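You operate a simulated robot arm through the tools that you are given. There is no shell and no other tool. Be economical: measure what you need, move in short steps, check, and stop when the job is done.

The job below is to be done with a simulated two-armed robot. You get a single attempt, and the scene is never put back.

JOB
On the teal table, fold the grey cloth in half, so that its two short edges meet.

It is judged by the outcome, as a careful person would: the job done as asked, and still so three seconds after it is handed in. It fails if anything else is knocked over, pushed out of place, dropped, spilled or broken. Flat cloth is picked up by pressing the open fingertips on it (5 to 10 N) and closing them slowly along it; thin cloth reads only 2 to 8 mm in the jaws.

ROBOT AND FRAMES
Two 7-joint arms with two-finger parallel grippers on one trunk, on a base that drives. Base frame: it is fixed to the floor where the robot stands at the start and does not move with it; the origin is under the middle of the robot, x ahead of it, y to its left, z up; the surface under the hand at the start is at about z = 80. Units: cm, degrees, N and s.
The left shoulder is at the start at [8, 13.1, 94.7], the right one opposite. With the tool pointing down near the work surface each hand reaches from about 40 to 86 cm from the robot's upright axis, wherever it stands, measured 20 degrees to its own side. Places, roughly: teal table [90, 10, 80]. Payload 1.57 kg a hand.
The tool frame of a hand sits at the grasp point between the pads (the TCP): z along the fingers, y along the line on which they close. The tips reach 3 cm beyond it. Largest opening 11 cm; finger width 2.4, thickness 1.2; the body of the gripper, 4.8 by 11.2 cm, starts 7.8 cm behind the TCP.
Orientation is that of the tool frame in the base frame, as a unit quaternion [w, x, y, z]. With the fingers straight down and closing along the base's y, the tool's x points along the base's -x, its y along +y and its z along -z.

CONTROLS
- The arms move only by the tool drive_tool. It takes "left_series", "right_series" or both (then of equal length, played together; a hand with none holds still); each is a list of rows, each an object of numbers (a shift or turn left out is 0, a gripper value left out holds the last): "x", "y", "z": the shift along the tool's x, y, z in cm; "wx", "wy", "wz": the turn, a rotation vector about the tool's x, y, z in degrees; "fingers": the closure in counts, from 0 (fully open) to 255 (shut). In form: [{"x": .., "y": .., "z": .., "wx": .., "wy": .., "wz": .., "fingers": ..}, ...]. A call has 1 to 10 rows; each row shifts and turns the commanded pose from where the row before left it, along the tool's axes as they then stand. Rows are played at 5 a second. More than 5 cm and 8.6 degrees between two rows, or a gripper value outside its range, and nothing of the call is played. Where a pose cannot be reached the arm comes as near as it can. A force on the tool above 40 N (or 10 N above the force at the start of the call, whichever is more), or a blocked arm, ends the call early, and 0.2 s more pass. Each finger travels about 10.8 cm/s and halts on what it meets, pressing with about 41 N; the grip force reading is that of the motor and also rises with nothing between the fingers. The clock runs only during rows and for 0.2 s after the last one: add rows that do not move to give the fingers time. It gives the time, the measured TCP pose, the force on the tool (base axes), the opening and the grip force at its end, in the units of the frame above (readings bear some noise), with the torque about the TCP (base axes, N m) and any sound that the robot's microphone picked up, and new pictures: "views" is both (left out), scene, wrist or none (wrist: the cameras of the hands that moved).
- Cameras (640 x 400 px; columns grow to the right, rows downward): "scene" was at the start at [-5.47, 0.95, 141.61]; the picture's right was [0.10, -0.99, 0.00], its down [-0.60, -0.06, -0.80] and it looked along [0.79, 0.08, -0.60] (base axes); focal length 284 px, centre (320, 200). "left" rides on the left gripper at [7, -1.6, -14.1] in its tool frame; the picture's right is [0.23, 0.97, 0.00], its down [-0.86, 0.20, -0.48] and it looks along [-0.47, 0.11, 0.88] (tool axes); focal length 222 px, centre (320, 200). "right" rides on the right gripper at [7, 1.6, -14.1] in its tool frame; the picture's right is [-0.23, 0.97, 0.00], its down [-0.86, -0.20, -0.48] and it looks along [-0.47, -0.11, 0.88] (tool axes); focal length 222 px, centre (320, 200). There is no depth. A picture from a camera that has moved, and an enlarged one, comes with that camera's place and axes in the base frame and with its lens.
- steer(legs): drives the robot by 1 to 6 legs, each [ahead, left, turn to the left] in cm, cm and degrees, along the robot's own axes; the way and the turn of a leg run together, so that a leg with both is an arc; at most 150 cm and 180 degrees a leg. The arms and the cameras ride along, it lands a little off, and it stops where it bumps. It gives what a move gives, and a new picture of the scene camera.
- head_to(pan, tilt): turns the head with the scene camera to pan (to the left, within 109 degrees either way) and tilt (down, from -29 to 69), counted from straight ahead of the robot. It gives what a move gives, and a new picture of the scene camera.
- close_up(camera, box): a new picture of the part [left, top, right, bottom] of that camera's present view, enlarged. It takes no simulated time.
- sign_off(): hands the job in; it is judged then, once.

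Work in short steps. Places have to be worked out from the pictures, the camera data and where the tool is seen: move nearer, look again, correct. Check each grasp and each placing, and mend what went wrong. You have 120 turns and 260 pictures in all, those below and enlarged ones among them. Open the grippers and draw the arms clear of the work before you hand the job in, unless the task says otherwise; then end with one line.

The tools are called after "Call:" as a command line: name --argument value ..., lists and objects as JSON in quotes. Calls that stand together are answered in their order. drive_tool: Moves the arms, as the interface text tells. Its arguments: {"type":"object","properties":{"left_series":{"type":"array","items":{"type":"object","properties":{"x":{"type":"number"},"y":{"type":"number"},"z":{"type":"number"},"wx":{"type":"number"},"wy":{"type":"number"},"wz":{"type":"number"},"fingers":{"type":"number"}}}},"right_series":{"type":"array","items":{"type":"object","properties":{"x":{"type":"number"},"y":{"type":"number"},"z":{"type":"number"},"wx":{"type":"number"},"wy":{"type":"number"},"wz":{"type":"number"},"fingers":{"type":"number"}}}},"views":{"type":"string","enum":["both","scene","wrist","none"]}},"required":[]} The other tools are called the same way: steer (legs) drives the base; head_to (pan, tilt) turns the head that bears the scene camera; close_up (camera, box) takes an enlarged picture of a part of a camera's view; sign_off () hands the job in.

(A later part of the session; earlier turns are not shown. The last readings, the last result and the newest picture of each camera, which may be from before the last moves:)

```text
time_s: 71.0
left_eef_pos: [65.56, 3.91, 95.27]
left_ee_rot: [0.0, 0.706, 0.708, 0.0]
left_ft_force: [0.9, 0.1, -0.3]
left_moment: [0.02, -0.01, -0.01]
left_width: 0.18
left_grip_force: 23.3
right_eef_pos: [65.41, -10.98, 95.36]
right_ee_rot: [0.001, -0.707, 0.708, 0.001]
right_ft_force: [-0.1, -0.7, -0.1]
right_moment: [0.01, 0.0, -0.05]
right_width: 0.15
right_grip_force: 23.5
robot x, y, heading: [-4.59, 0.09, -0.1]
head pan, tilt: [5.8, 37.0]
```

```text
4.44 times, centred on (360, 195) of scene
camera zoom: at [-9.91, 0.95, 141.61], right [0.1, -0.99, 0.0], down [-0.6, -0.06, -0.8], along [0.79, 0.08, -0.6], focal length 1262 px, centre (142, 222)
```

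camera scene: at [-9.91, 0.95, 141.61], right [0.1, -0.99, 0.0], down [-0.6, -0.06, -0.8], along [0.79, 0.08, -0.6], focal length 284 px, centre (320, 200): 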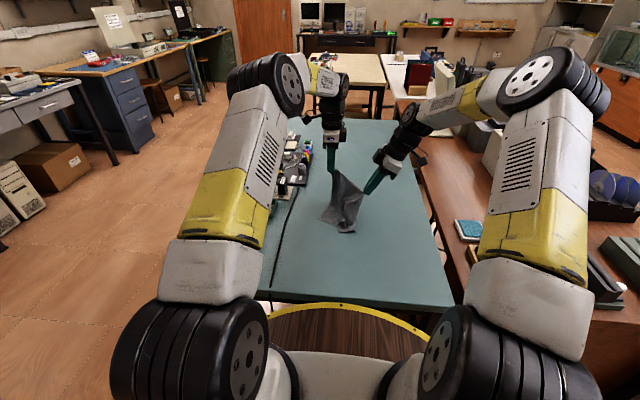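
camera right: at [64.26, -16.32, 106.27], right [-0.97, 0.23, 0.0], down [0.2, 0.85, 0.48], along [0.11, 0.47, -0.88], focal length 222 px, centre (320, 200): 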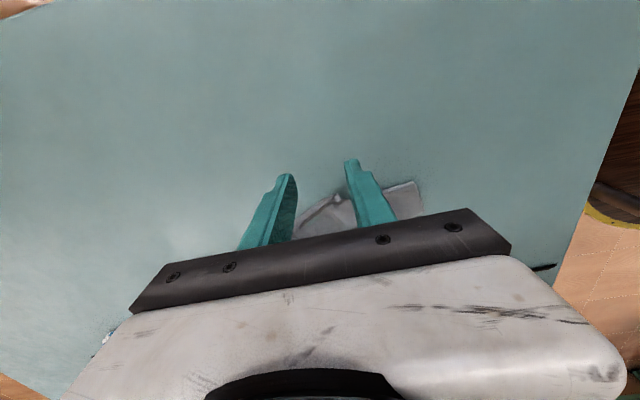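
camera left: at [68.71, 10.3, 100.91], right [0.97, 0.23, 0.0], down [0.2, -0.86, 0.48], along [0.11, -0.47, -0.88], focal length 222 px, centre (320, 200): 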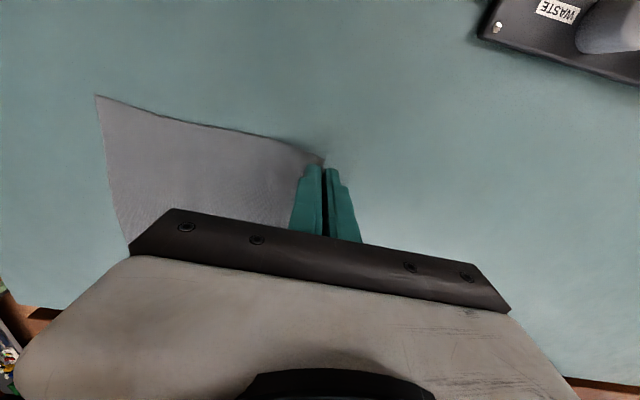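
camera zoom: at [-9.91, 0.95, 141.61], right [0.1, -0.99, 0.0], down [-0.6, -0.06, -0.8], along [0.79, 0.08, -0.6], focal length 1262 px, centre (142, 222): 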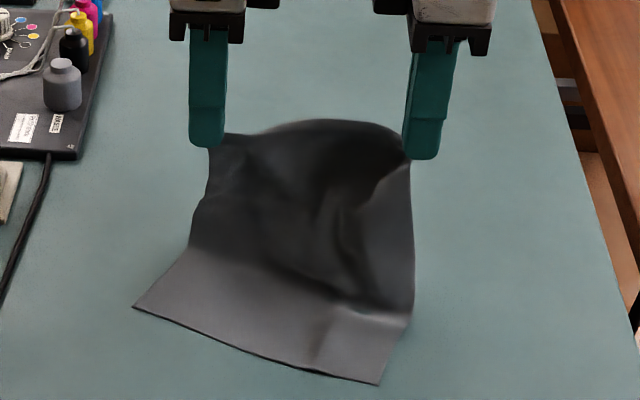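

The cloth straightened beautifully; only the near edge lies rotated (~19°) on the table. Spread slightly and lift until the cloth hangs free so it squares itself.

Call:
drive_tool --left_series '[{"x": 0.35, "z": -1}, {"x": 0.35, "z": -1.5}, {"z": -2}, {"z": -2}, {"z": -2}, {"z": -2}, {}]' --right_series '[{"x": 0.35, "z": -1}, {"x": 0.35, "z": -1.5}, {"z": -2}, {"z": -2}, {"z": -2}, {"z": -2}, {}]' --views "scene"

Call:
close_up --camera "scene" --box '[300, 110, 420, 240]'

```text
time_s: 72.6
left_eef_pos: [65.39, 4.8, 105.78]
left_ee_rot: [0.002, 0.706, 0.708, 0.0]
left_ft_force: [0.2, -0.9, 0.0]
left_moment: [-0.01, 0.0, 0.02]
left_width: 0.17
left_grip_force: 23.7
right_eef_pos: [65.18, -11.46, 106.04]
right_ee_rot: [0.002, -0.706, 0.708, 0.002]
right_ft_force: [-0.1, -0.3, -0.1]
right_moment: [-0.02, 0.03, -0.02]
right_width: 0.12
right_grip_force: 23.0
robot x, y, heading: [-4.65, 0.05, 0.1]
head pan, tilt: [5.8, 37.0]
camera scene: at [-9.92, 0.95, 141.61], right [0.1, -0.99, 0.0], down [-0.6, -0.06, -0.8], along [0.79, 0.08, -0.6], focal length 284 px, centre (320, 200)
```

scene: 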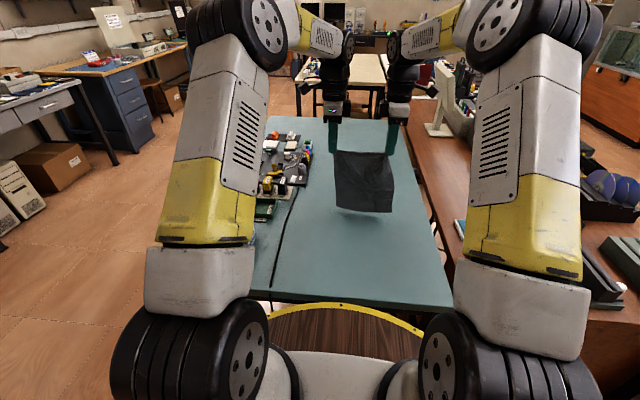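

```text
3.08 times, centred on (360, 175) of scene
camera zoom: at [-9.92, 0.95, 141.61], right [0.1, -0.99, 0.0], down [-0.6, -0.06, -0.8], along [0.79, 0.08, -0.6], focal length 873 px, centre (197, 277)
```

zoom: 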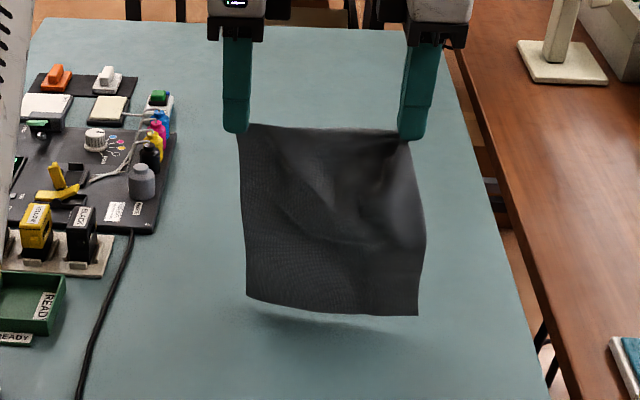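

The cloth hangs squarely from its far edge in both hands. Back the base 12 cm so the hanging near edge is over x≈53, then lay the lower half down moving forward.

Call:
steer --legs '[[-12, 0, 0]]'

Call:
close_up --camera "scene" --box '[300, 110, 420, 240]'

```text
time_s: 73.8
left_eef_pos: [53.35, 4.9, 105.8]
left_ee_rot: [0.001, 0.706, 0.708, 0.0]
left_ft_force: [0.5, -0.7, -0.7]
left_moment: [-0.02, -0.04, 0.01]
left_width: 0.18
left_grip_force: 23.5
right_eef_pos: [53.36, -11.4, 106.07]
right_ee_rot: [-0.003, 0.707, -0.707, -0.002]
right_ft_force: [-0.4, -0.4, -0.1]
right_moment: [-0.02, 0.0, -0.01]
right_width: 0.13
right_grip_force: 23.4
robot x, y, heading: [-16.54, 0.01, 0.3]
head pan, tilt: [5.8, 37.0]
camera scene: at [-21.93, 0.94, 141.61], right [0.1, -0.99, 0.0], down [-0.6, -0.06, -0.8], along [0.79, 0.08, -0.6], focal length 284 px, centre (320, 200)
```

scene: 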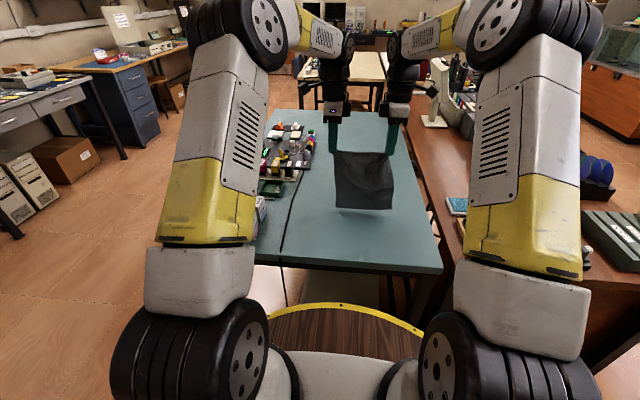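

```text
3.08 times, centred on (360, 175) of scene
camera zoom: at [-21.93, 0.94, 141.61], right [0.1, -0.99, 0.0], down [-0.6, -0.06, -0.8], along [0.79, 0.08, -0.6], focal length 873 px, centre (197, 277)
```

zoom: 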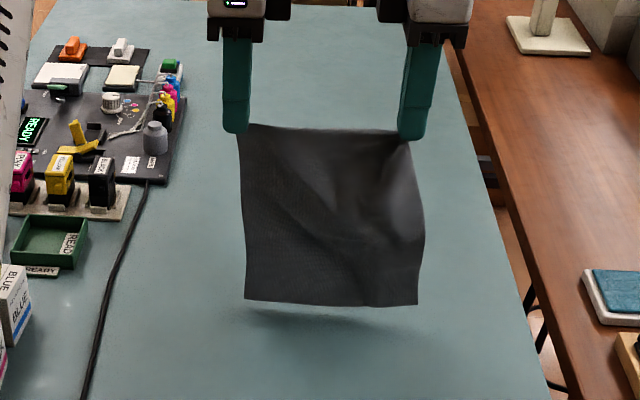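

Hanging square. Lay the lower half: lower while moving forward.

Call:
drive_tool --left_series '[{"z": 2}, {"y": 1, "z": 2}, {"y": 1.5, "z": 2}, {"y": 1.8, "z": 2}, {"y": 1.8, "z": 1.6}, {"y": 1.8, "z": 1.4}, {"y": 1.9, "z": 1}, {"y": 1.9, "z": 0.9}, {}]' --right_series '[{"z": 2}, {"y": -1, "z": 2}, {"y": -1.5, "z": 2}, {"y": -1.8, "z": 2}, {"y": -1.8, "z": 1.6}, {"y": -1.8, "z": 1.4}, {"y": -1.9, "z": 1}, {"y": -1.9, "z": 0.9}, {}]' --views "scene"

Call:
close_up --camera "scene" --box '[300, 150, 420, 240]'

```text
time_s: 75.8
left_eef_pos: [64.73, 5.02, 92.68]
left_ee_rot: [0.002, 0.706, 0.709, 0.0]
left_ft_force: [0.0, 0.3, 0.3]
left_moment: [-0.05, -0.03, 0.0]
left_width: 0.2
left_grip_force: 23.3
right_eef_pos: [64.88, -11.38, 93.01]
right_ee_rot: [0.002, -0.707, 0.707, 0.002]
right_ft_force: [-0.2, 0.5, -0.6]
right_moment: [0.02, -0.01, -0.01]
right_width: 0.11
right_grip_force: 23.4
robot x, y, heading: [-16.36, 0.04, -0.0]
head pan, tilt: [5.8, 37.0]
camera scene: at [-21.94, 0.94, 141.61], right [0.1, -0.99, 0.0], down [-0.6, -0.06, -0.8], along [0.79, 0.08, -0.6], focal length 284 px, centre (320, 200)
```

scene: 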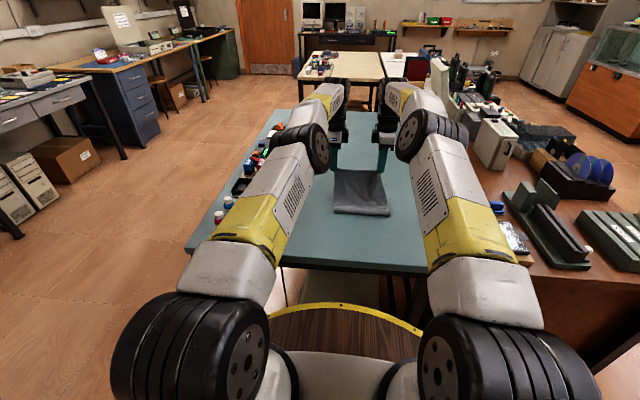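

```text
4.44 times, centred on (360, 195) of scene
camera zoom: at [-21.94, 0.94, 141.61], right [0.1, -0.99, 0.0], down [-0.6, -0.06, -0.8], along [0.79, 0.08, -0.6], focal length 1262 px, centre (142, 222)
```

zoom: 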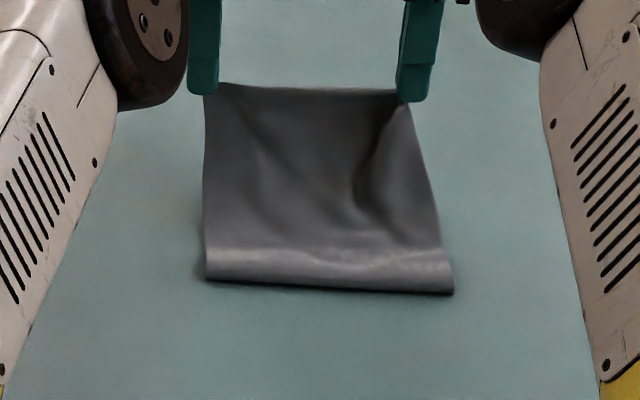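

The near boundary looks rounded — check whether the near edge has tucked under.

Call:
close_up --camera "scene" --box '[325, 190, 400, 225]'

Call:
close_up --camera "left" --box '[0, 0, 400, 250]'

Call:
close_up --camera "right" --box '[240, 0, 640, 250]'

```text
8.53 times, centred on (362, 208) of scene
camera zoom: at [-21.94, 0.94, 141.61], right [0.1, -0.99, 0.0], down [-0.6, -0.06, -0.8], along [0.79, 0.08, -0.6], focal length 2422 px, centre (-43, 136)
```

zoom: 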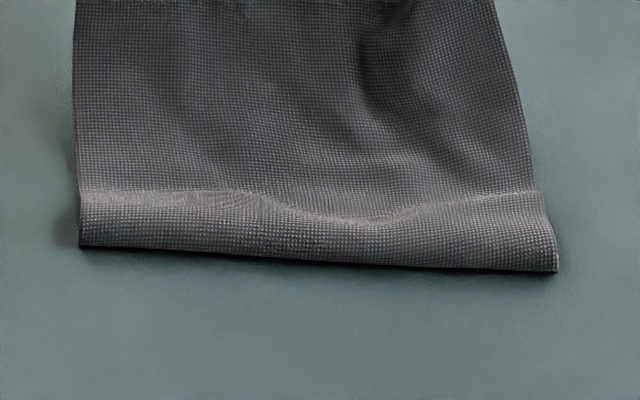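

```text
1.60 times, centred on (200, 125) of left
camera zoom: at [63.12, 12.01, 106.74], right [0.97, 0.23, 0.0], down [0.2, -0.85, 0.48], along [0.11, -0.47, -0.88], focal length 355 px, centre (512, 320)
```

zoom: 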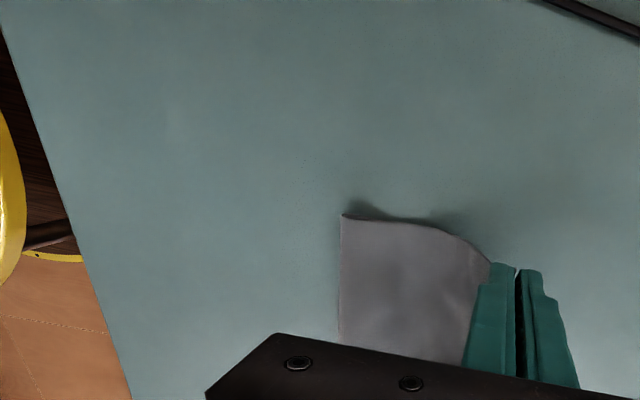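

```text
1.60 times, centred on (440, 125) of right
camera zoom: at [63.25, -18.38, 107.08], right [-0.97, 0.23, 0.0], down [0.2, 0.85, 0.48], along [0.11, 0.47, -0.88], focal length 355 px, centre (128, 320)
```

zoom: 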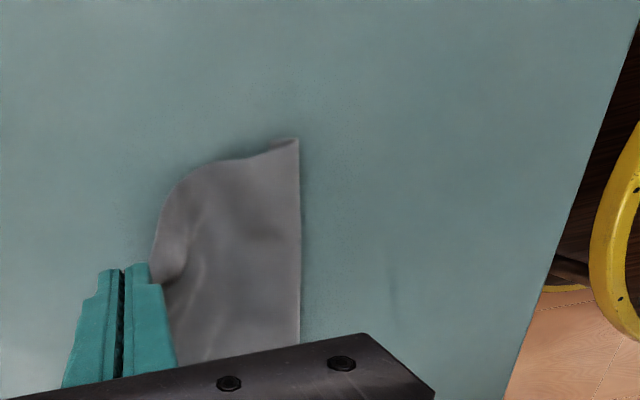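

Zoom in on the near-right corner to be sure.

Call:
close_up --camera "right" --box '[320, 70, 440, 150]'

Call:
close_up --camera "left" --box '[200, 120, 320, 200]'

```text
5.00 times, centred on (380, 110) of right
camera zoom: at [63.25, -18.38, 107.08], right [-0.97, 0.23, 0.0], down [0.2, 0.85, 0.48], along [0.11, 0.47, -0.88], focal length 1111 px, centre (20, 650)
```

zoom: 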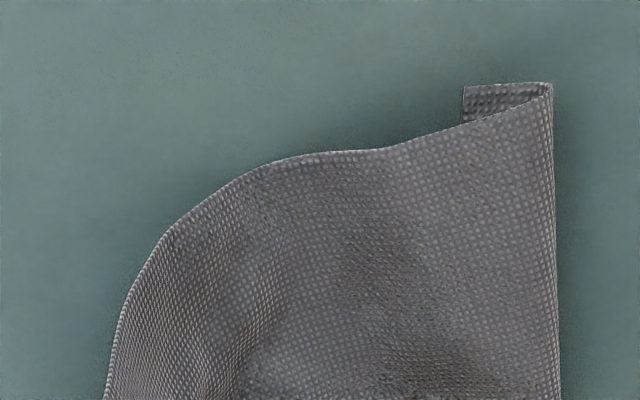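

```text
5.00 times, centred on (260, 160) of left
camera zoom: at [63.12, 12.01, 106.74], right [0.97, 0.23, 0.0], down [0.2, -0.85, 0.48], along [0.11, -0.47, -0.88], focal length 1111 px, centre (620, 400)
```

zoom: 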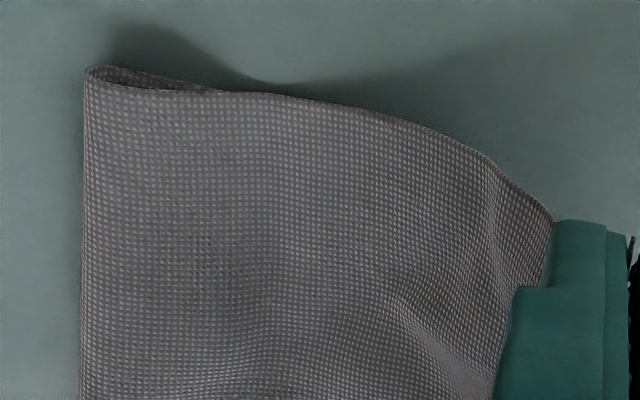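

Confirmed: the near edge is tucked under by 2–3 cm. Lift back up to hanging, then re-lay with forward motion first so the edge trails.

Call:
drive_tool --left_series '[{"y": -1.0, "z": -2}, {"y": -1.6, "z": -2}, {"y": -1.8, "z": -2}, {"y": -1.9, "z": -2}, {"y": -1.9, "z": -2}, {"y": -1.9, "z": -2}, {"y": -1.9, "z": -1.8}, {"y": -1.5}, {}, {}]' --right_series '[{"y": 1.0, "z": -2}, {"y": 1.6, "z": -2}, {"y": 1.8, "z": -2}, {"y": 1.9, "z": -2}, {"y": 1.9, "z": -2}, {"y": 1.9, "z": -2}, {"y": 1.9, "z": -1.5}, {"y": 1.5}, {}, {}]' --views "none"

Call:
close_up --camera "scene" --box '[300, 110, 420, 240]'

```text
time_s: 78.0
left_eef_pos: [51.56, 4.84, 106.55]
left_ee_rot: [0.001, 0.706, 0.709, 0.0]
left_ft_force: [-0.8, 0.5, 0.0]
left_moment: [0.03, -0.03, -0.01]
left_width: 0.16
left_grip_force: 23.9
right_eef_pos: [51.43, -11.52, 106.53]
right_ee_rot: [0.003, -0.707, 0.707, 0.001]
right_ft_force: [-1.0, -0.2, -0.1]
right_moment: [0.01, 0.02, -0.02]
right_width: 0.13
right_grip_force: 23.3
robot x, y, heading: [-16.9, -0.12, 0.6]
head pan, tilt: [5.8, 37.0]
```

```text
3.08 times, centred on (360, 175) of scene
camera zoom: at [-21.95, 0.94, 141.61], right [0.1, -0.99, 0.0], down [-0.6, -0.06, -0.8], along [0.79, 0.08, -0.6], focal length 873 px, centre (197, 277)
```

zoom: 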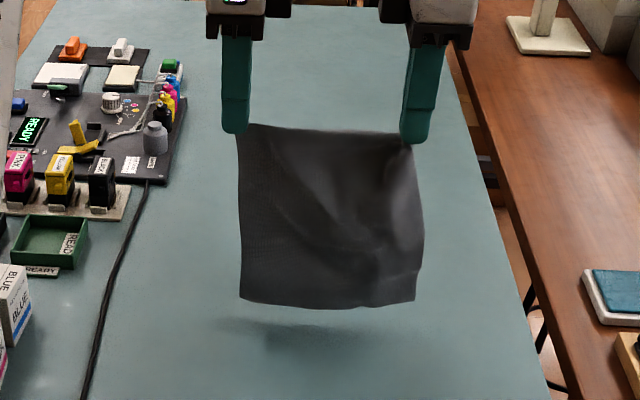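

Hanging free again with the bottom about 3.5 cm up. Lower a little, then move forward while descending.

Call:
drive_tool --left_series '[{"z": 1.2}, {"z": 1}, {"y": 2, "z": 0.8}, {"y": 2.2, "z": 1}, {"y": 2.2, "z": 1.3}, {"y": 1.8, "z": 1.6}, {"y": 1.5, "z": 1.8}, {"y": 1.2, "z": 2}, {"y": 1, "z": 2}, {}]' --right_series '[{"z": 1.2}, {"z": 1}, {"y": -2, "z": 0.8}, {"y": -2.2, "z": 1}, {"y": -2.2, "z": 1.3}, {"y": -1.8, "z": 1.6}, {"y": -1.5, "z": 1.8}, {"y": -1.2, "z": 2}, {"y": -1, "z": 2}, {}]' --views "none"

Call:
close_up --camera "scene" --box '[300, 150, 420, 240]'

Call:
close_up --camera "right" --box '[300, 50, 500, 175]'

Call:
close_up --camera "left" --box '[140, 70, 340, 195]'

```text
time_s: 80.2
left_eef_pos: [63.29, 4.91, 94.04]
left_ee_rot: [0.001, 0.706, 0.708, 0.001]
left_ft_force: [0.0, 0.9, -0.4]
left_moment: [0.01, 0.01, -0.04]
left_width: 0.17
left_grip_force: 23.5
right_eef_pos: [63.39, -11.47, 93.85]
right_ee_rot: [-0.002, 0.707, -0.707, -0.001]
right_ft_force: [-0.1, -0.6, 0.7]
right_moment: [-0.01, 0.01, 0.0]
right_width: 0.11
right_grip_force: 23.7
robot x, y, heading: [-16.69, 0.01, 0.1]
head pan, tilt: [5.8, 37.0]
```

```text
4.44 times, centred on (360, 195) of scene
camera zoom: at [-21.94, 0.94, 141.61], right [0.1, -0.99, 0.0], down [-0.6, -0.06, -0.8], along [0.79, 0.08, -0.6], focal length 1262 px, centre (142, 222)
```

zoom: 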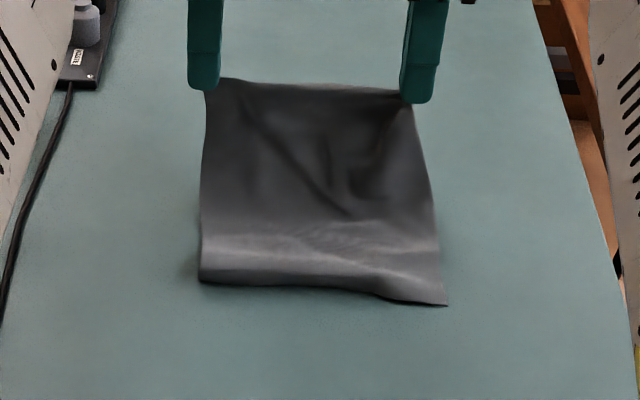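

```text
3.20 times, centred on (400, 112) of right
camera zoom: at [61.65, -18.46, 107.91], right [-0.97, 0.23, 0.0], down [0.2, 0.85, 0.48], along [0.11, 0.47, -0.88], focal length 711 px, centre (64, 480)
```

zoom: 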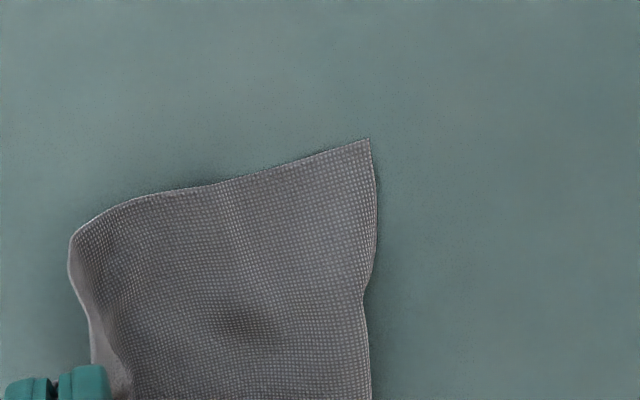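

```text
3.20 times, centred on (240, 132) of left
camera zoom: at [61.7, 11.88, 108.02], right [0.97, 0.23, 0.0], down [0.2, -0.85, 0.48], along [0.11, -0.47, -0.88], focal length 711 px, centre (576, 416)
```

zoom: 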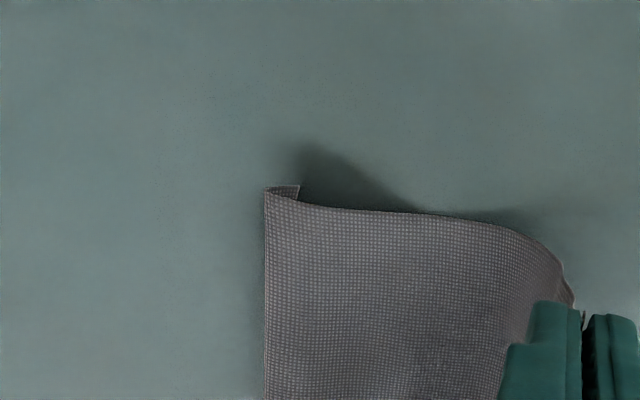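

Right side landed correctly; the left corner still has a ~1.3 cm tuck. Dragging the cloth forward along the table should unroll it: extend 2 cm then drive forward 5 cm.

Call:
drive_tool --left_series '[{"y": 1, "z": 1}, {"y": 1, "z": 1}, {}]' --right_series '[{"y": -1, "z": 1}, {"y": -1, "z": 1}, {}]' --views "none"

Call:
steer --legs '[[6, 0, 0]]'

Call:
close_up --camera "scene" --box '[300, 150, 420, 240]'

Call:
close_up --camera "left" --box '[100, 70, 340, 220]'

```text
time_s: 81.0
left_eef_pos: [64.9, 4.81, 91.88]
left_ee_rot: [0.002, 0.706, 0.708, 0.001]
left_ft_force: [-0.3, -0.5, 0.0]
left_moment: [0.0, -0.04, 0.04]
left_width: 0.17
left_grip_force: 23.3
left hand out of reach, approached as far as the arm can: row 2
right_eef_pos: [65.36, -11.23, 91.8]
right_ee_rot: [-0.002, 0.707, -0.707, -0.001]
right_ft_force: [-0.4, 0.1, 0.2]
right_moment: [0.01, -0.02, -0.01]
right_width: 0.11
right_grip_force: 22.8
robot x, y, heading: [-16.37, -0.04, -0.1]
head pan, tilt: [5.8, 37.0]
```

```text
time_s: 82.0
left_eef_pos: [71.0, 4.9, 91.9]
left_ee_rot: [0.001, 0.706, 0.708, -0.001]
left_ft_force: [-0.3, 0.0, -0.2]
left_moment: [0.01, 0.0, 0.0]
left_width: 0.19
left_grip_force: 24.1
right_eef_pos: [71.36, -11.42, 91.72]
right_ee_rot: [0.002, -0.706, 0.708, 0.001]
right_ft_force: [0.6, 0.0, 0.1]
right_moment: [0.0, 0.01, -0.02]
right_width: 0.1
right_grip_force: 23.6
robot x, y, heading: [-10.5, -0.12, -0.1]
head pan, tilt: [5.8, 37.0]
camera scene: at [-15.92, 0.95, 141.61], right [0.1, -0.99, 0.0], down [-0.6, -0.06, -0.8], along [0.79, 0.08, -0.6], focal length 284 px, centre (320, 200)
```

scene: 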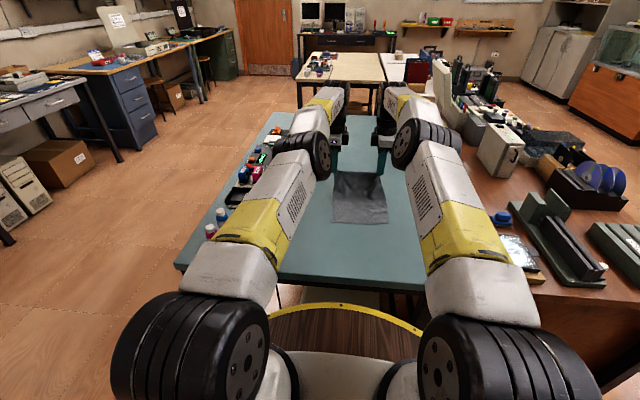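

```text
4.44 times, centred on (360, 195) of scene
camera zoom: at [-15.92, 0.95, 141.61], right [0.1, -0.99, 0.0], down [-0.6, -0.06, -0.8], along [0.79, 0.08, -0.6], focal length 1262 px, centre (142, 222)
```

zoom: 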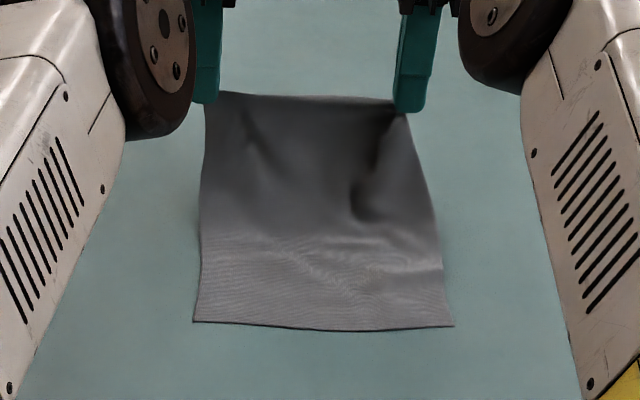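

```text
2.67 times, centred on (220, 145) of left
camera zoom: at [69.25, 11.83, 105.9], right [0.97, 0.23, 0.0], down [0.2, -0.85, 0.48], along [0.11, -0.47, -0.88], focal length 592 px, centre (587, 347)
```

zoom: 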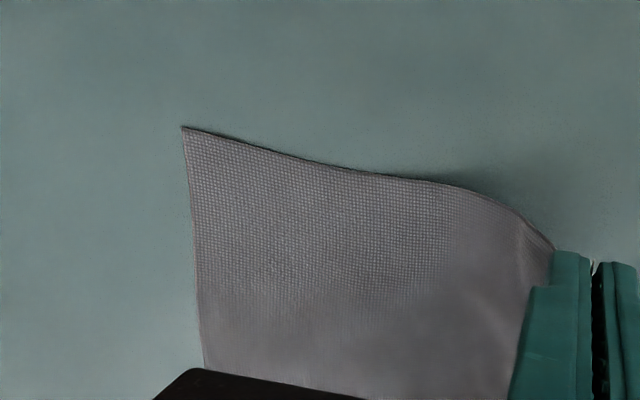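

The whole lower half lies flat with a straight near edge: L(53.8, 4.0), R(55.1, -14.9). Now fold: carry the far edge back over in an arc, small tilt only, shifting about 2 cm toward -y to match the corners.

Call:
drive_tool --left_series '[{"x": -0.2, "y": -1.65, "z": -0.75, "wx": -2}, {"x": -0.2, "y": -1.62, "z": -0.81, "wx": -2}, {"x": -0.2, "y": -1.9, "z": -0.11, "wx": -3}, {"x": -0.2, "y": -1.89, "z": -0.21, "wx": -3}, {"x": -0.2, "y": -1.97, "z": 0.34, "wx": -2.5}, {"x": -0.2, "y": -1.98, "z": 0.25, "wx": -2.5}, {}]' --right_series '[{"x": 0.2, "y": 1.65, "z": -0.75, "wx": 2}, {"x": 0.2, "y": 1.62, "z": -0.81, "wx": 2}, {"x": 0.2, "y": 1.9, "z": -0.11, "wx": 3}, {"x": 0.2, "y": 1.89, "z": -0.21, "wx": 3}, {"x": 0.2, "y": 1.97, "z": 0.34, "wx": 2.5}, {"x": 0.2, "y": 1.98, "z": 0.25, "wx": 2.5}, {}]' --views "scene"

Call:
close_up --camera "scene" --box '[300, 150, 420, 240]'

```text
time_s: 83.6
left_eef_pos: [75.97, 0.69, 93.76]
left_ee_rot: [0.091, 0.701, 0.702, 0.09]
left_ft_force: [-16.8, -11.3, -2.3]
left_moment: [-0.3, 0.48, -0.39]
left_width: 0.22
left_grip_force: 23.8
left hand out of reach, approached as far as the arm can: row 1, 2, 3, 4, 5, 6
right_eef_pos: [60.6, -12.51, 91.9]
right_ee_rot: [0.096, -0.7, 0.702, -0.092]
right_ft_force: [17.7, 12.2, 1.6]
right_moment: [0.38, -0.52, 0.0]
right_width: 0.03
right_grip_force: 23.0
robot x, y, heading: [-10.24, -0.01, 0.1]
head pan, tilt: [5.8, 37.0]
camera scene: at [-15.92, 0.95, 141.61], right [0.1, -0.99, 0.0], down [-0.6, -0.06, -0.8], along [0.79, 0.08, -0.6], focal length 284 px, centre (320, 200)
```

scene: 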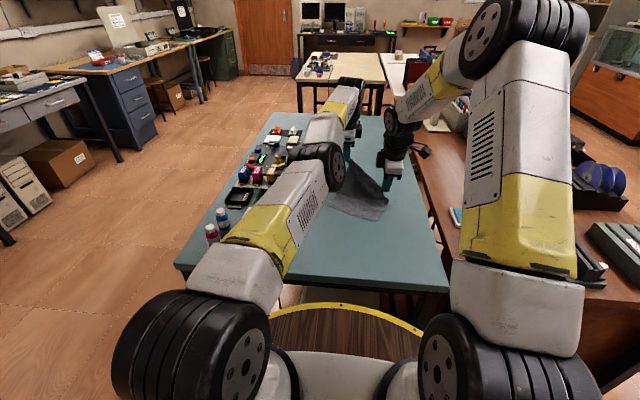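

```text
4.44 times, centred on (360, 195) of scene
camera zoom: at [-15.92, 0.95, 141.61], right [0.1, -0.99, 0.0], down [-0.6, -0.06, -0.8], along [0.79, 0.08, -0.6], focal length 1262 px, centre (142, 222)
```

zoom: 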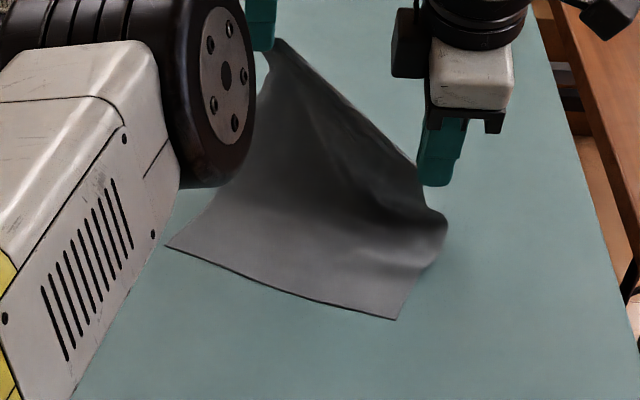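

The left arm got stuck at a stretched-out posture and lagged behind. Give it idle rows to see whether it converges to its commanded pose.

Call:
drive_tool --left_series '[{"z": -0.5}, {}, {}]' --views "scene"

```text
time_s: 84.4
left_eef_pos: [76.03, 0.68, 94.41]
left_ee_rot: [0.092, 0.7, 0.702, 0.092]
left_ft_force: [-18.9, -12.2, -3.4]
left_moment: [-0.32, 0.51, -0.37]
left_width: 0.25
left_grip_force: 23.7
right_eef_pos: [60.66, -12.43, 91.94]
right_ee_rot: [0.096, -0.7, 0.701, -0.092]
right_ft_force: [18.0, 12.5, 2.4]
right_moment: [0.39, -0.56, -0.05]
right_width: 0.04
right_grip_force: 22.5
robot x, y, heading: [-10.29, 0.05, -0.1]
head pan, tilt: [5.8, 37.0]
camera scene: at [-15.92, 0.95, 141.61], right [0.1, -0.99, 0.0], down [-0.6, -0.06, -0.8], along [0.79, 0.08, -0.6], focal length 284 px, centre (320, 200)
```

scene: 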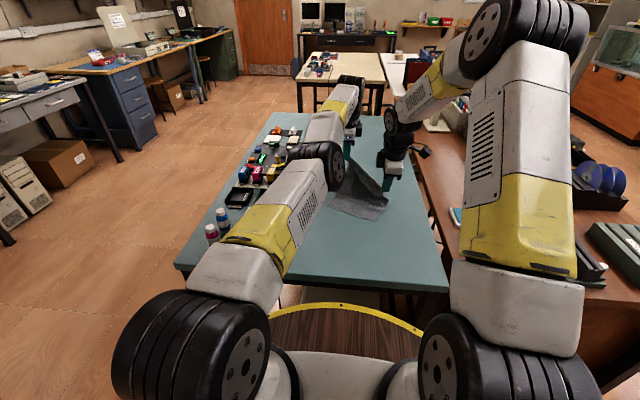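

The left arm is at full stretch. Relieve the tension by moving the right hand forward slightly, and try a small backward-and-up step on the left.

Call:
drive_tool --left_series '[{"y": -1, "z": -1}, {"y": -1, "z": -1}, {}]' --right_series '[{"y": -1}, {"y": -1}, {}]' --views "none"

```text
time_s: 85.2
left_eef_pos: [75.74, 0.37, 96.18]
left_ee_rot: [0.093, 0.7, 0.702, 0.093]
left_ft_force: [-2.0, -2.0, -1.1]
left_moment: [0.0, 0.01, -0.02]
left_width: 0.17
left_grip_force: 22.9
left hand out of reach, approached as far as the arm can: row 1, 2
right_eef_pos: [62.39, -12.71, 92.4]
right_ee_rot: [0.093, -0.7, 0.702, -0.09]
right_ft_force: [1.1, 1.3, 1.4]
right_moment: [0.04, -0.07, 0.03]
right_width: 0.0
right_grip_force: 22.7
robot x, y, heading: [-10.26, 0.12, 0.0]
head pan, tilt: [5.8, 37.0]
```

Check if the right hand still holds cloth.

Call:
close_up --camera "scene" --box '[300, 140, 420, 230]'

Call:
close_up --camera "right" --box '[200, 80, 440, 240]'

```text
4.44 times, centred on (360, 185) of scene
camera zoom: at [-15.92, 0.95, 141.61], right [0.1, -0.99, 0.0], down [-0.6, -0.06, -0.8], along [0.79, 0.08, -0.6], focal length 1262 px, centre (142, 267)
```

zoom: 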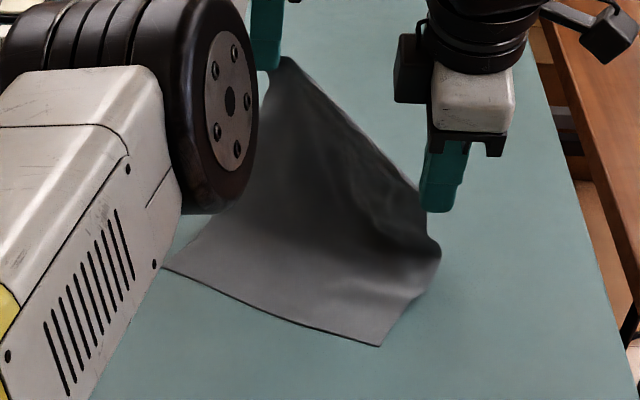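

```text
2.50 times, centred on (320, 160) of right
camera zoom: at [57.04, -19.75, 105.58], right [-0.94, 0.23, -0.25], down [0.07, 0.85, 0.52], along [0.33, 0.47, -0.82], focal length 555 px, centre (320, 300)
```

zoom: 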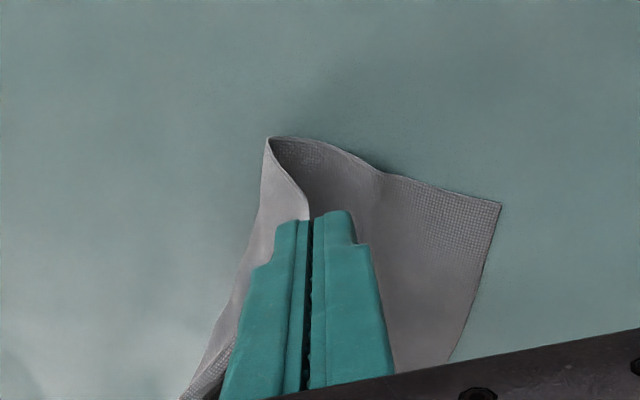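

The right still holds by a sliver. Try un-tilting the left hand with a bit of raise to get out of the stretched singularity.

Call:
drive_tool --left_series '[{"wx": 5, "z": -1}, {"wx": 5, "z": -1}, {"wx": 5, "y": -1}, {"y": -1.5}, {"y": -1.5}, {}]' --views "scene"

```text
time_s: 86.6
left_eef_pos: [69.28, 1.18, 97.6]
left_ee_rot: [0.001, 0.706, 0.708, -0.001]
left_ft_force: [-0.3, 0.4, -0.1]
left_moment: [-0.01, 0.01, 0.0]
left_width: 0.17
left_grip_force: 24.3
left hand out of reach, approached as far as the arm can: row 1, 2, 3, 4, 5
right_eef_pos: [62.4, -12.67, 92.46]
right_ee_rot: [0.094, -0.7, 0.702, -0.091]
right_ft_force: [-0.5, -0.3, -0.1]
right_moment: [0.0, 0.03, 0.02]
right_width: 0.01
right_grip_force: 22.8
robot x, y, heading: [-10.64, -0.07, -0.0]
head pan, tilt: [5.8, 37.0]
camera scene: at [-15.92, 0.95, 141.61], right [0.1, -0.99, 0.0], down [-0.6, -0.06, -0.8], along [0.79, 0.08, -0.6], focal length 284 px, centre (320, 200)
```

scene: 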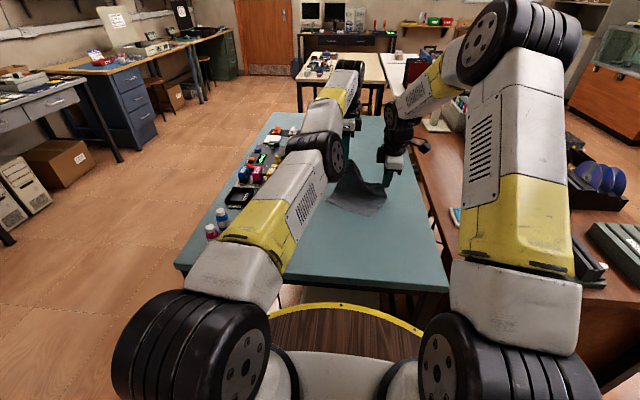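

It is moving again. Continue pulling back and up gradually.

Call:
drive_tool --left_series '[{"y": -1, "z": -1.5}, {"y": -1, "z": -1.5}, {"y": -1, "z": -1}, {}]' --views "scene"

```text
time_s: 87.6
left_eef_pos: [68.24, 0.67, 102.13]
left_ee_rot: [0.001, 0.706, 0.708, 0.0]
left_ft_force: [0.0, 0.4, 0.2]
left_moment: [-0.01, -0.01, -0.01]
left_width: 0.15
left_grip_force: 23.4
left hand out of reach, approached as far as the arm can: row 1, 2, 3
right_eef_pos: [62.46, -12.61, 92.45]
right_ee_rot: [0.095, -0.7, 0.702, -0.091]
right_ft_force: [0.6, 0.0, -0.3]
right_moment: [0.0, 0.0, -0.03]
right_width: 0.0
right_grip_force: 23.0
robot x, y, heading: [-10.27, -0.06, 0.1]
head pan, tilt: [5.8, 37.0]
camera scene: at [-15.92, 0.95, 141.61], right [0.1, -0.99, 0.0], down [-0.6, -0.06, -0.8], along [0.79, 0.08, -0.6], focal length 284 px, centre (320, 200)
```

scene: 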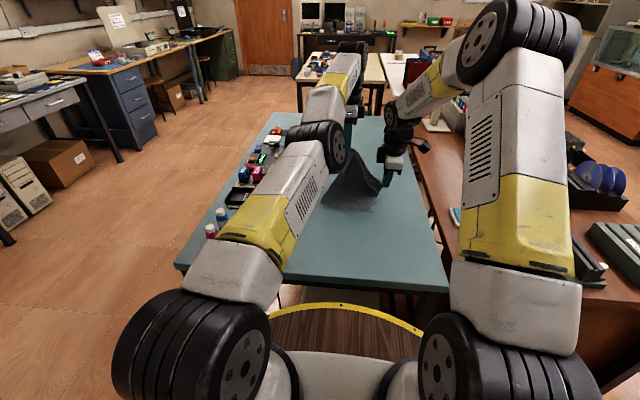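

The left arm is in an awkward branch. Safest is to lay the cloth flat again: bring both hands forward and down to set the far edge on the table.

Call:
drive_tool --left_series '[{"y": 0.8, "x": 0.4, "z": 2}, {"y": 0.8, "x": 0.4, "z": 2}, {"y": 0.8, "x": 0.4, "z": 2}, {"y": 0.8, "x": 0.4, "z": 2}, {"y": 0.8, "x": 0.4, "z": 2}, {"y": 0.8, "x": 0.3, "z": 2}, {}]' --right_series '[{"y": -1.5, "wx": -2.5}, {"y": -1.5, "wx": -2.5}, {"y": -1.5, "wx": -2.5}, {"y": -1.5, "wx": -2.5, "z": 0.5}, {"y": -1.5, "wx": -2.5, "z": 1}, {"y": -1.2, "wx": -2.3, "z": 1}, {}]' --views "scene"

Call:
close_up --camera "scene" --box '[300, 140, 420, 230]'

```text
time_s: 89.2
left_eef_pos: [70.67, 3.18, 89.97]
left_ee_rot: [0.001, 0.707, 0.707, -0.001]
left_ft_force: [-0.7, 0.5, 0.0]
left_moment: [-0.04, -0.01, -0.01]
left_width: 0.18
left_grip_force: 23.4
left hand out of reach, approached as far as the arm can: row 2, 4, 5, 6
right_eef_pos: [71.16, -12.7, 91.37]
right_ee_rot: [0.002, -0.707, 0.707, 0.0]
right_ft_force: [0.5, -0.7, 0.3]
right_moment: [0.01, 0.0, 0.02]
right_width: 0.01
right_grip_force: 22.7
robot x, y, heading: [-10.15, 0.39, 0.1]
head pan, tilt: [5.8, 37.0]
camera scene: at [-15.93, 0.95, 141.61], right [0.1, -0.99, 0.0], down [-0.6, -0.06, -0.8], along [0.79, 0.08, -0.6], focal length 284 px, centre (320, 200)
```

scene: 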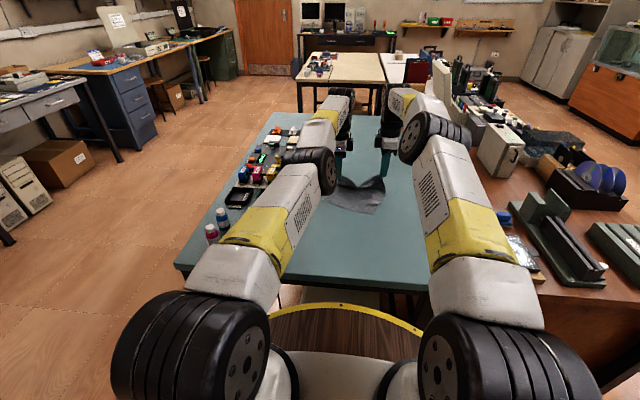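

```text
4.44 times, centred on (360, 185) of scene
camera zoom: at [-15.93, 0.95, 141.61], right [0.1, -0.99, 0.0], down [-0.6, -0.06, -0.8], along [0.79, 0.08, -0.6], focal length 1262 px, centre (142, 267)
```

zoom: 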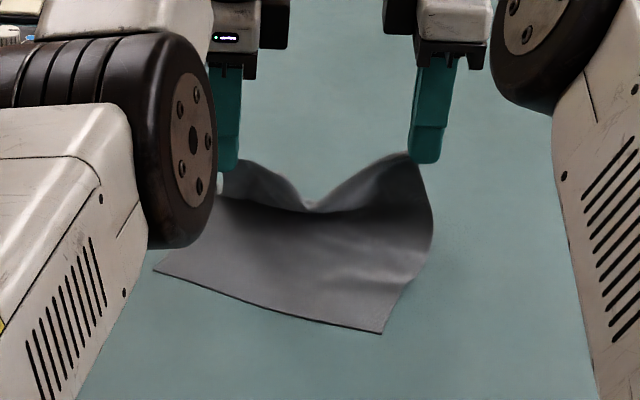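

Both still hold. Lower the far edge to the table, right hand slightly outward and forward.

Call:
drive_tool --left_series '[{"z": 1.5}, {"z": 1.5}, {"z": 1.5}, {"z": 1.2}, {"z": 0.6}, {}]' --right_series '[{"z": 1.7, "x": 0.4, "y": -0.3}, {"z": 1.7, "x": 0.4, "y": -0.3}, {"z": 1.7, "x": 0.4, "y": -0.3}, {"z": 1.7}, {"z": 0.9}, {}]' --views "none"

Call:
close_up --camera "scene" --box '[300, 140, 420, 230]'

```text
time_s: 90.6
left_eef_pos: [70.72, 3.34, 83.36]
left_ee_rot: [0.003, 0.706, 0.708, 0.0]
left_ft_force: [0.5, -0.1, 0.2]
left_moment: [-0.02, -0.01, 0.03]
left_width: 0.19
left_grip_force: 23.4
right_eef_pos: [72.0, -13.69, 83.69]
right_ee_rot: [0.004, -0.707, 0.708, 0.0]
right_ft_force: [0.3, 0.0, -0.3]
right_moment: [-0.01, 0.01, 0.03]
right_width: 0.01
right_grip_force: 23.1
robot x, y, heading: [-10.85, -0.02, 0.1]
head pan, tilt: [5.8, 37.0]
```

```text
4.44 times, centred on (360, 185) of scene
camera zoom: at [-15.92, 0.95, 141.61], right [0.1, -0.99, 0.0], down [-0.6, -0.06, -0.8], along [0.79, 0.08, -0.6], focal length 1262 px, centre (142, 267)
```

zoom: 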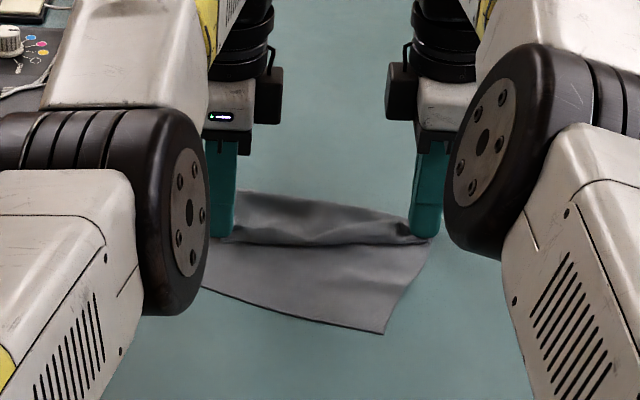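

Interesting: the cloth is now naturally half folded with edges upright in both grips, just rotated ~18°. Check the hidden near-left corner with the wrist cameras before proceeding.

Call:
drive_tool --left_series '[{"z": -1.5}, {"z": -1.5}, {"z": -1.5}, {}]' --right_series '[{"z": -1.5}, {"z": -1.5}, {"z": -1.5}, {}]' --views "wrist"

Call:
close_up --camera "scene" --box '[300, 140, 420, 230]'

```text
time_s: 91.6
left_eef_pos: [70.65, 3.13, 87.99]
left_ee_rot: [0.001, 0.706, 0.709, -0.001]
left_ft_force: [-0.2, -0.7, 1.0]
left_moment: [0.03, 0.03, 0.0]
left_width: 0.2
left_grip_force: 23.3
right_eef_pos: [72.05, -13.75, 88.05]
right_ee_rot: [0.004, -0.706, 0.708, 0.0]
right_ft_force: [-1.4, -0.3, -0.1]
right_moment: [-0.03, 0.04, -0.02]
right_width: 0.0
right_grip_force: 23.0
robot x, y, heading: [-10.66, -0.23, 0.0]
head pan, tilt: [5.8, 37.0]
camera right: at [70.27, -20.93, 102.12], right [-0.97, 0.23, 0.0], down [0.2, 0.85, 0.48], along [0.11, 0.47, -0.88], focal length 222 px, centre (320, 200)
camera left: at [68.96, 10.19, 102.02], right [0.97, 0.23, 0.0], down [0.2, -0.85, 0.48], along [0.11, -0.47, -0.88], focal length 222 px, centre (320, 200)
```

right: 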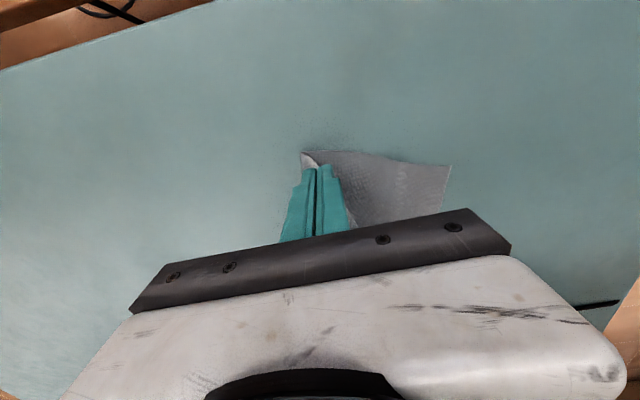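
left: 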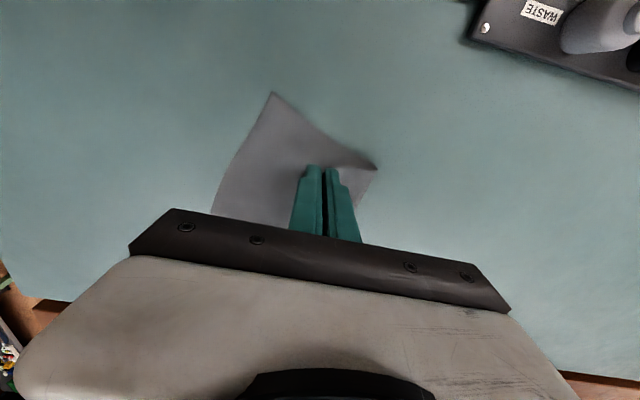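

```text
4.44 times, centred on (360, 185) of scene
camera zoom: at [-15.91, 0.95, 141.61], right [0.1, -0.99, 0.0], down [-0.6, -0.06, -0.8], along [0.79, 0.08, -0.6], focal length 1262 px, centre (142, 267)
```

zoom: 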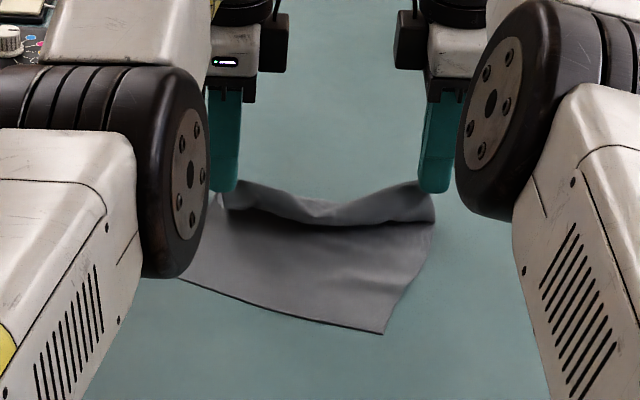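

Confirmed: near edge L(65.2, 8.0), R(58.9, -10.05), and the crease bulges forward at x≈76 — so bringing the held edge back over completes the fold. I'll move the base back/left 6.3/3.8 cm to place the left grip over its corner.

Call:
steer --legs '[[-6, 3.8, 0]]'

Call:
close_up --camera "scene" --box '[300, 140, 420, 230]'

Call:
close_up --camera "left" --box '[160, 60, 440, 235]'

Call:
close_up --camera "right" --box '[200, 60, 480, 235]'

```text
time_s: 92.6
left_eef_pos: [64.6, 7.06, 87.93]
left_ee_rot: [0.001, 0.706, 0.709, -0.001]
left_ft_force: [-0.3, 0.6, 0.2]
left_moment: [-0.02, -0.01, 0.01]
left_width: 0.19
left_grip_force: 23.6
right_eef_pos: [66.08, -9.94, 87.98]
right_ee_rot: [-0.004, 0.707, -0.707, 0.0]
right_ft_force: [-0.8, -0.5, -0.3]
right_moment: [-0.01, -0.03, 0.02]
right_width: 0.0
right_grip_force: 22.1
robot x, y, heading: [-16.75, 3.63, 0.0]
head pan, tilt: [5.8, 37.0]
camera scene: at [-21.94, 4.75, 141.61], right [0.1, -0.99, 0.0], down [-0.6, -0.06, -0.8], along [0.79, 0.08, -0.6], focal length 284 px, centre (320, 200)
```

scene: 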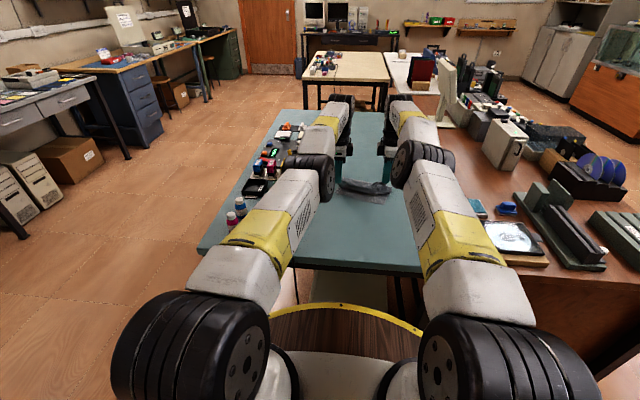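

```text
4.44 times, centred on (360, 185) of scene
camera zoom: at [-21.94, 4.75, 141.61], right [0.1, -0.99, 0.0], down [-0.6, -0.06, -0.8], along [0.79, 0.08, -0.6], focal length 1262 px, centre (142, 267)
```

zoom: 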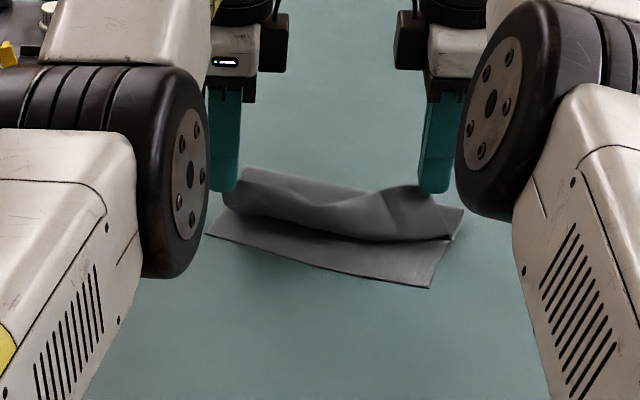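

```text
2.29 times, centred on (300, 148) of left
camera zoom: at [62.92, 14.14, 102.02], right [0.97, 0.23, 0.0], down [0.2, -0.85, 0.48], along [0.11, -0.47, -0.88], focal length 508 px, centre (366, 320)
```

zoom: 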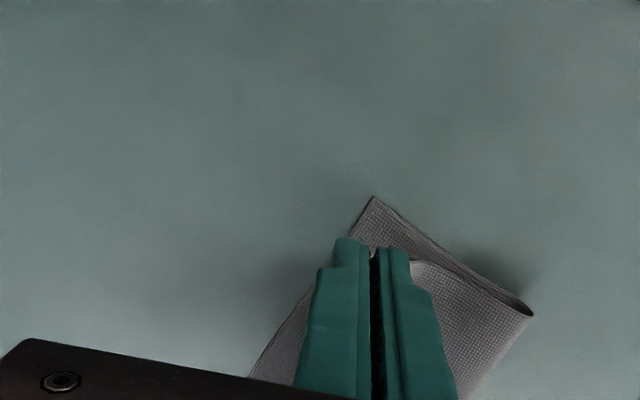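

```text
2.29 times, centred on (340, 148) of right
camera zoom: at [64.28, -16.98, 102.1], right [-0.97, 0.23, 0.0], down [0.2, 0.85, 0.48], along [0.11, 0.47, -0.88], focal length 508 px, centre (274, 320)
```

zoom: 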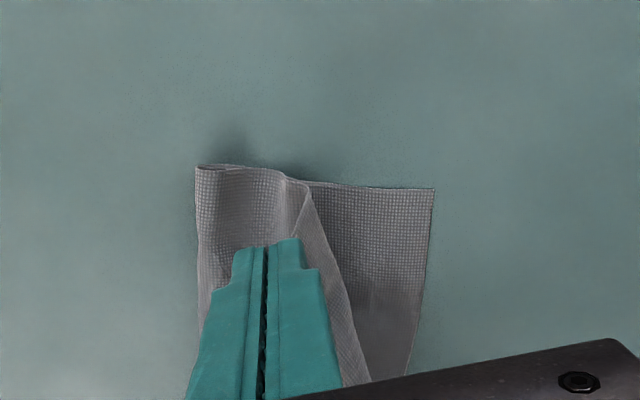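

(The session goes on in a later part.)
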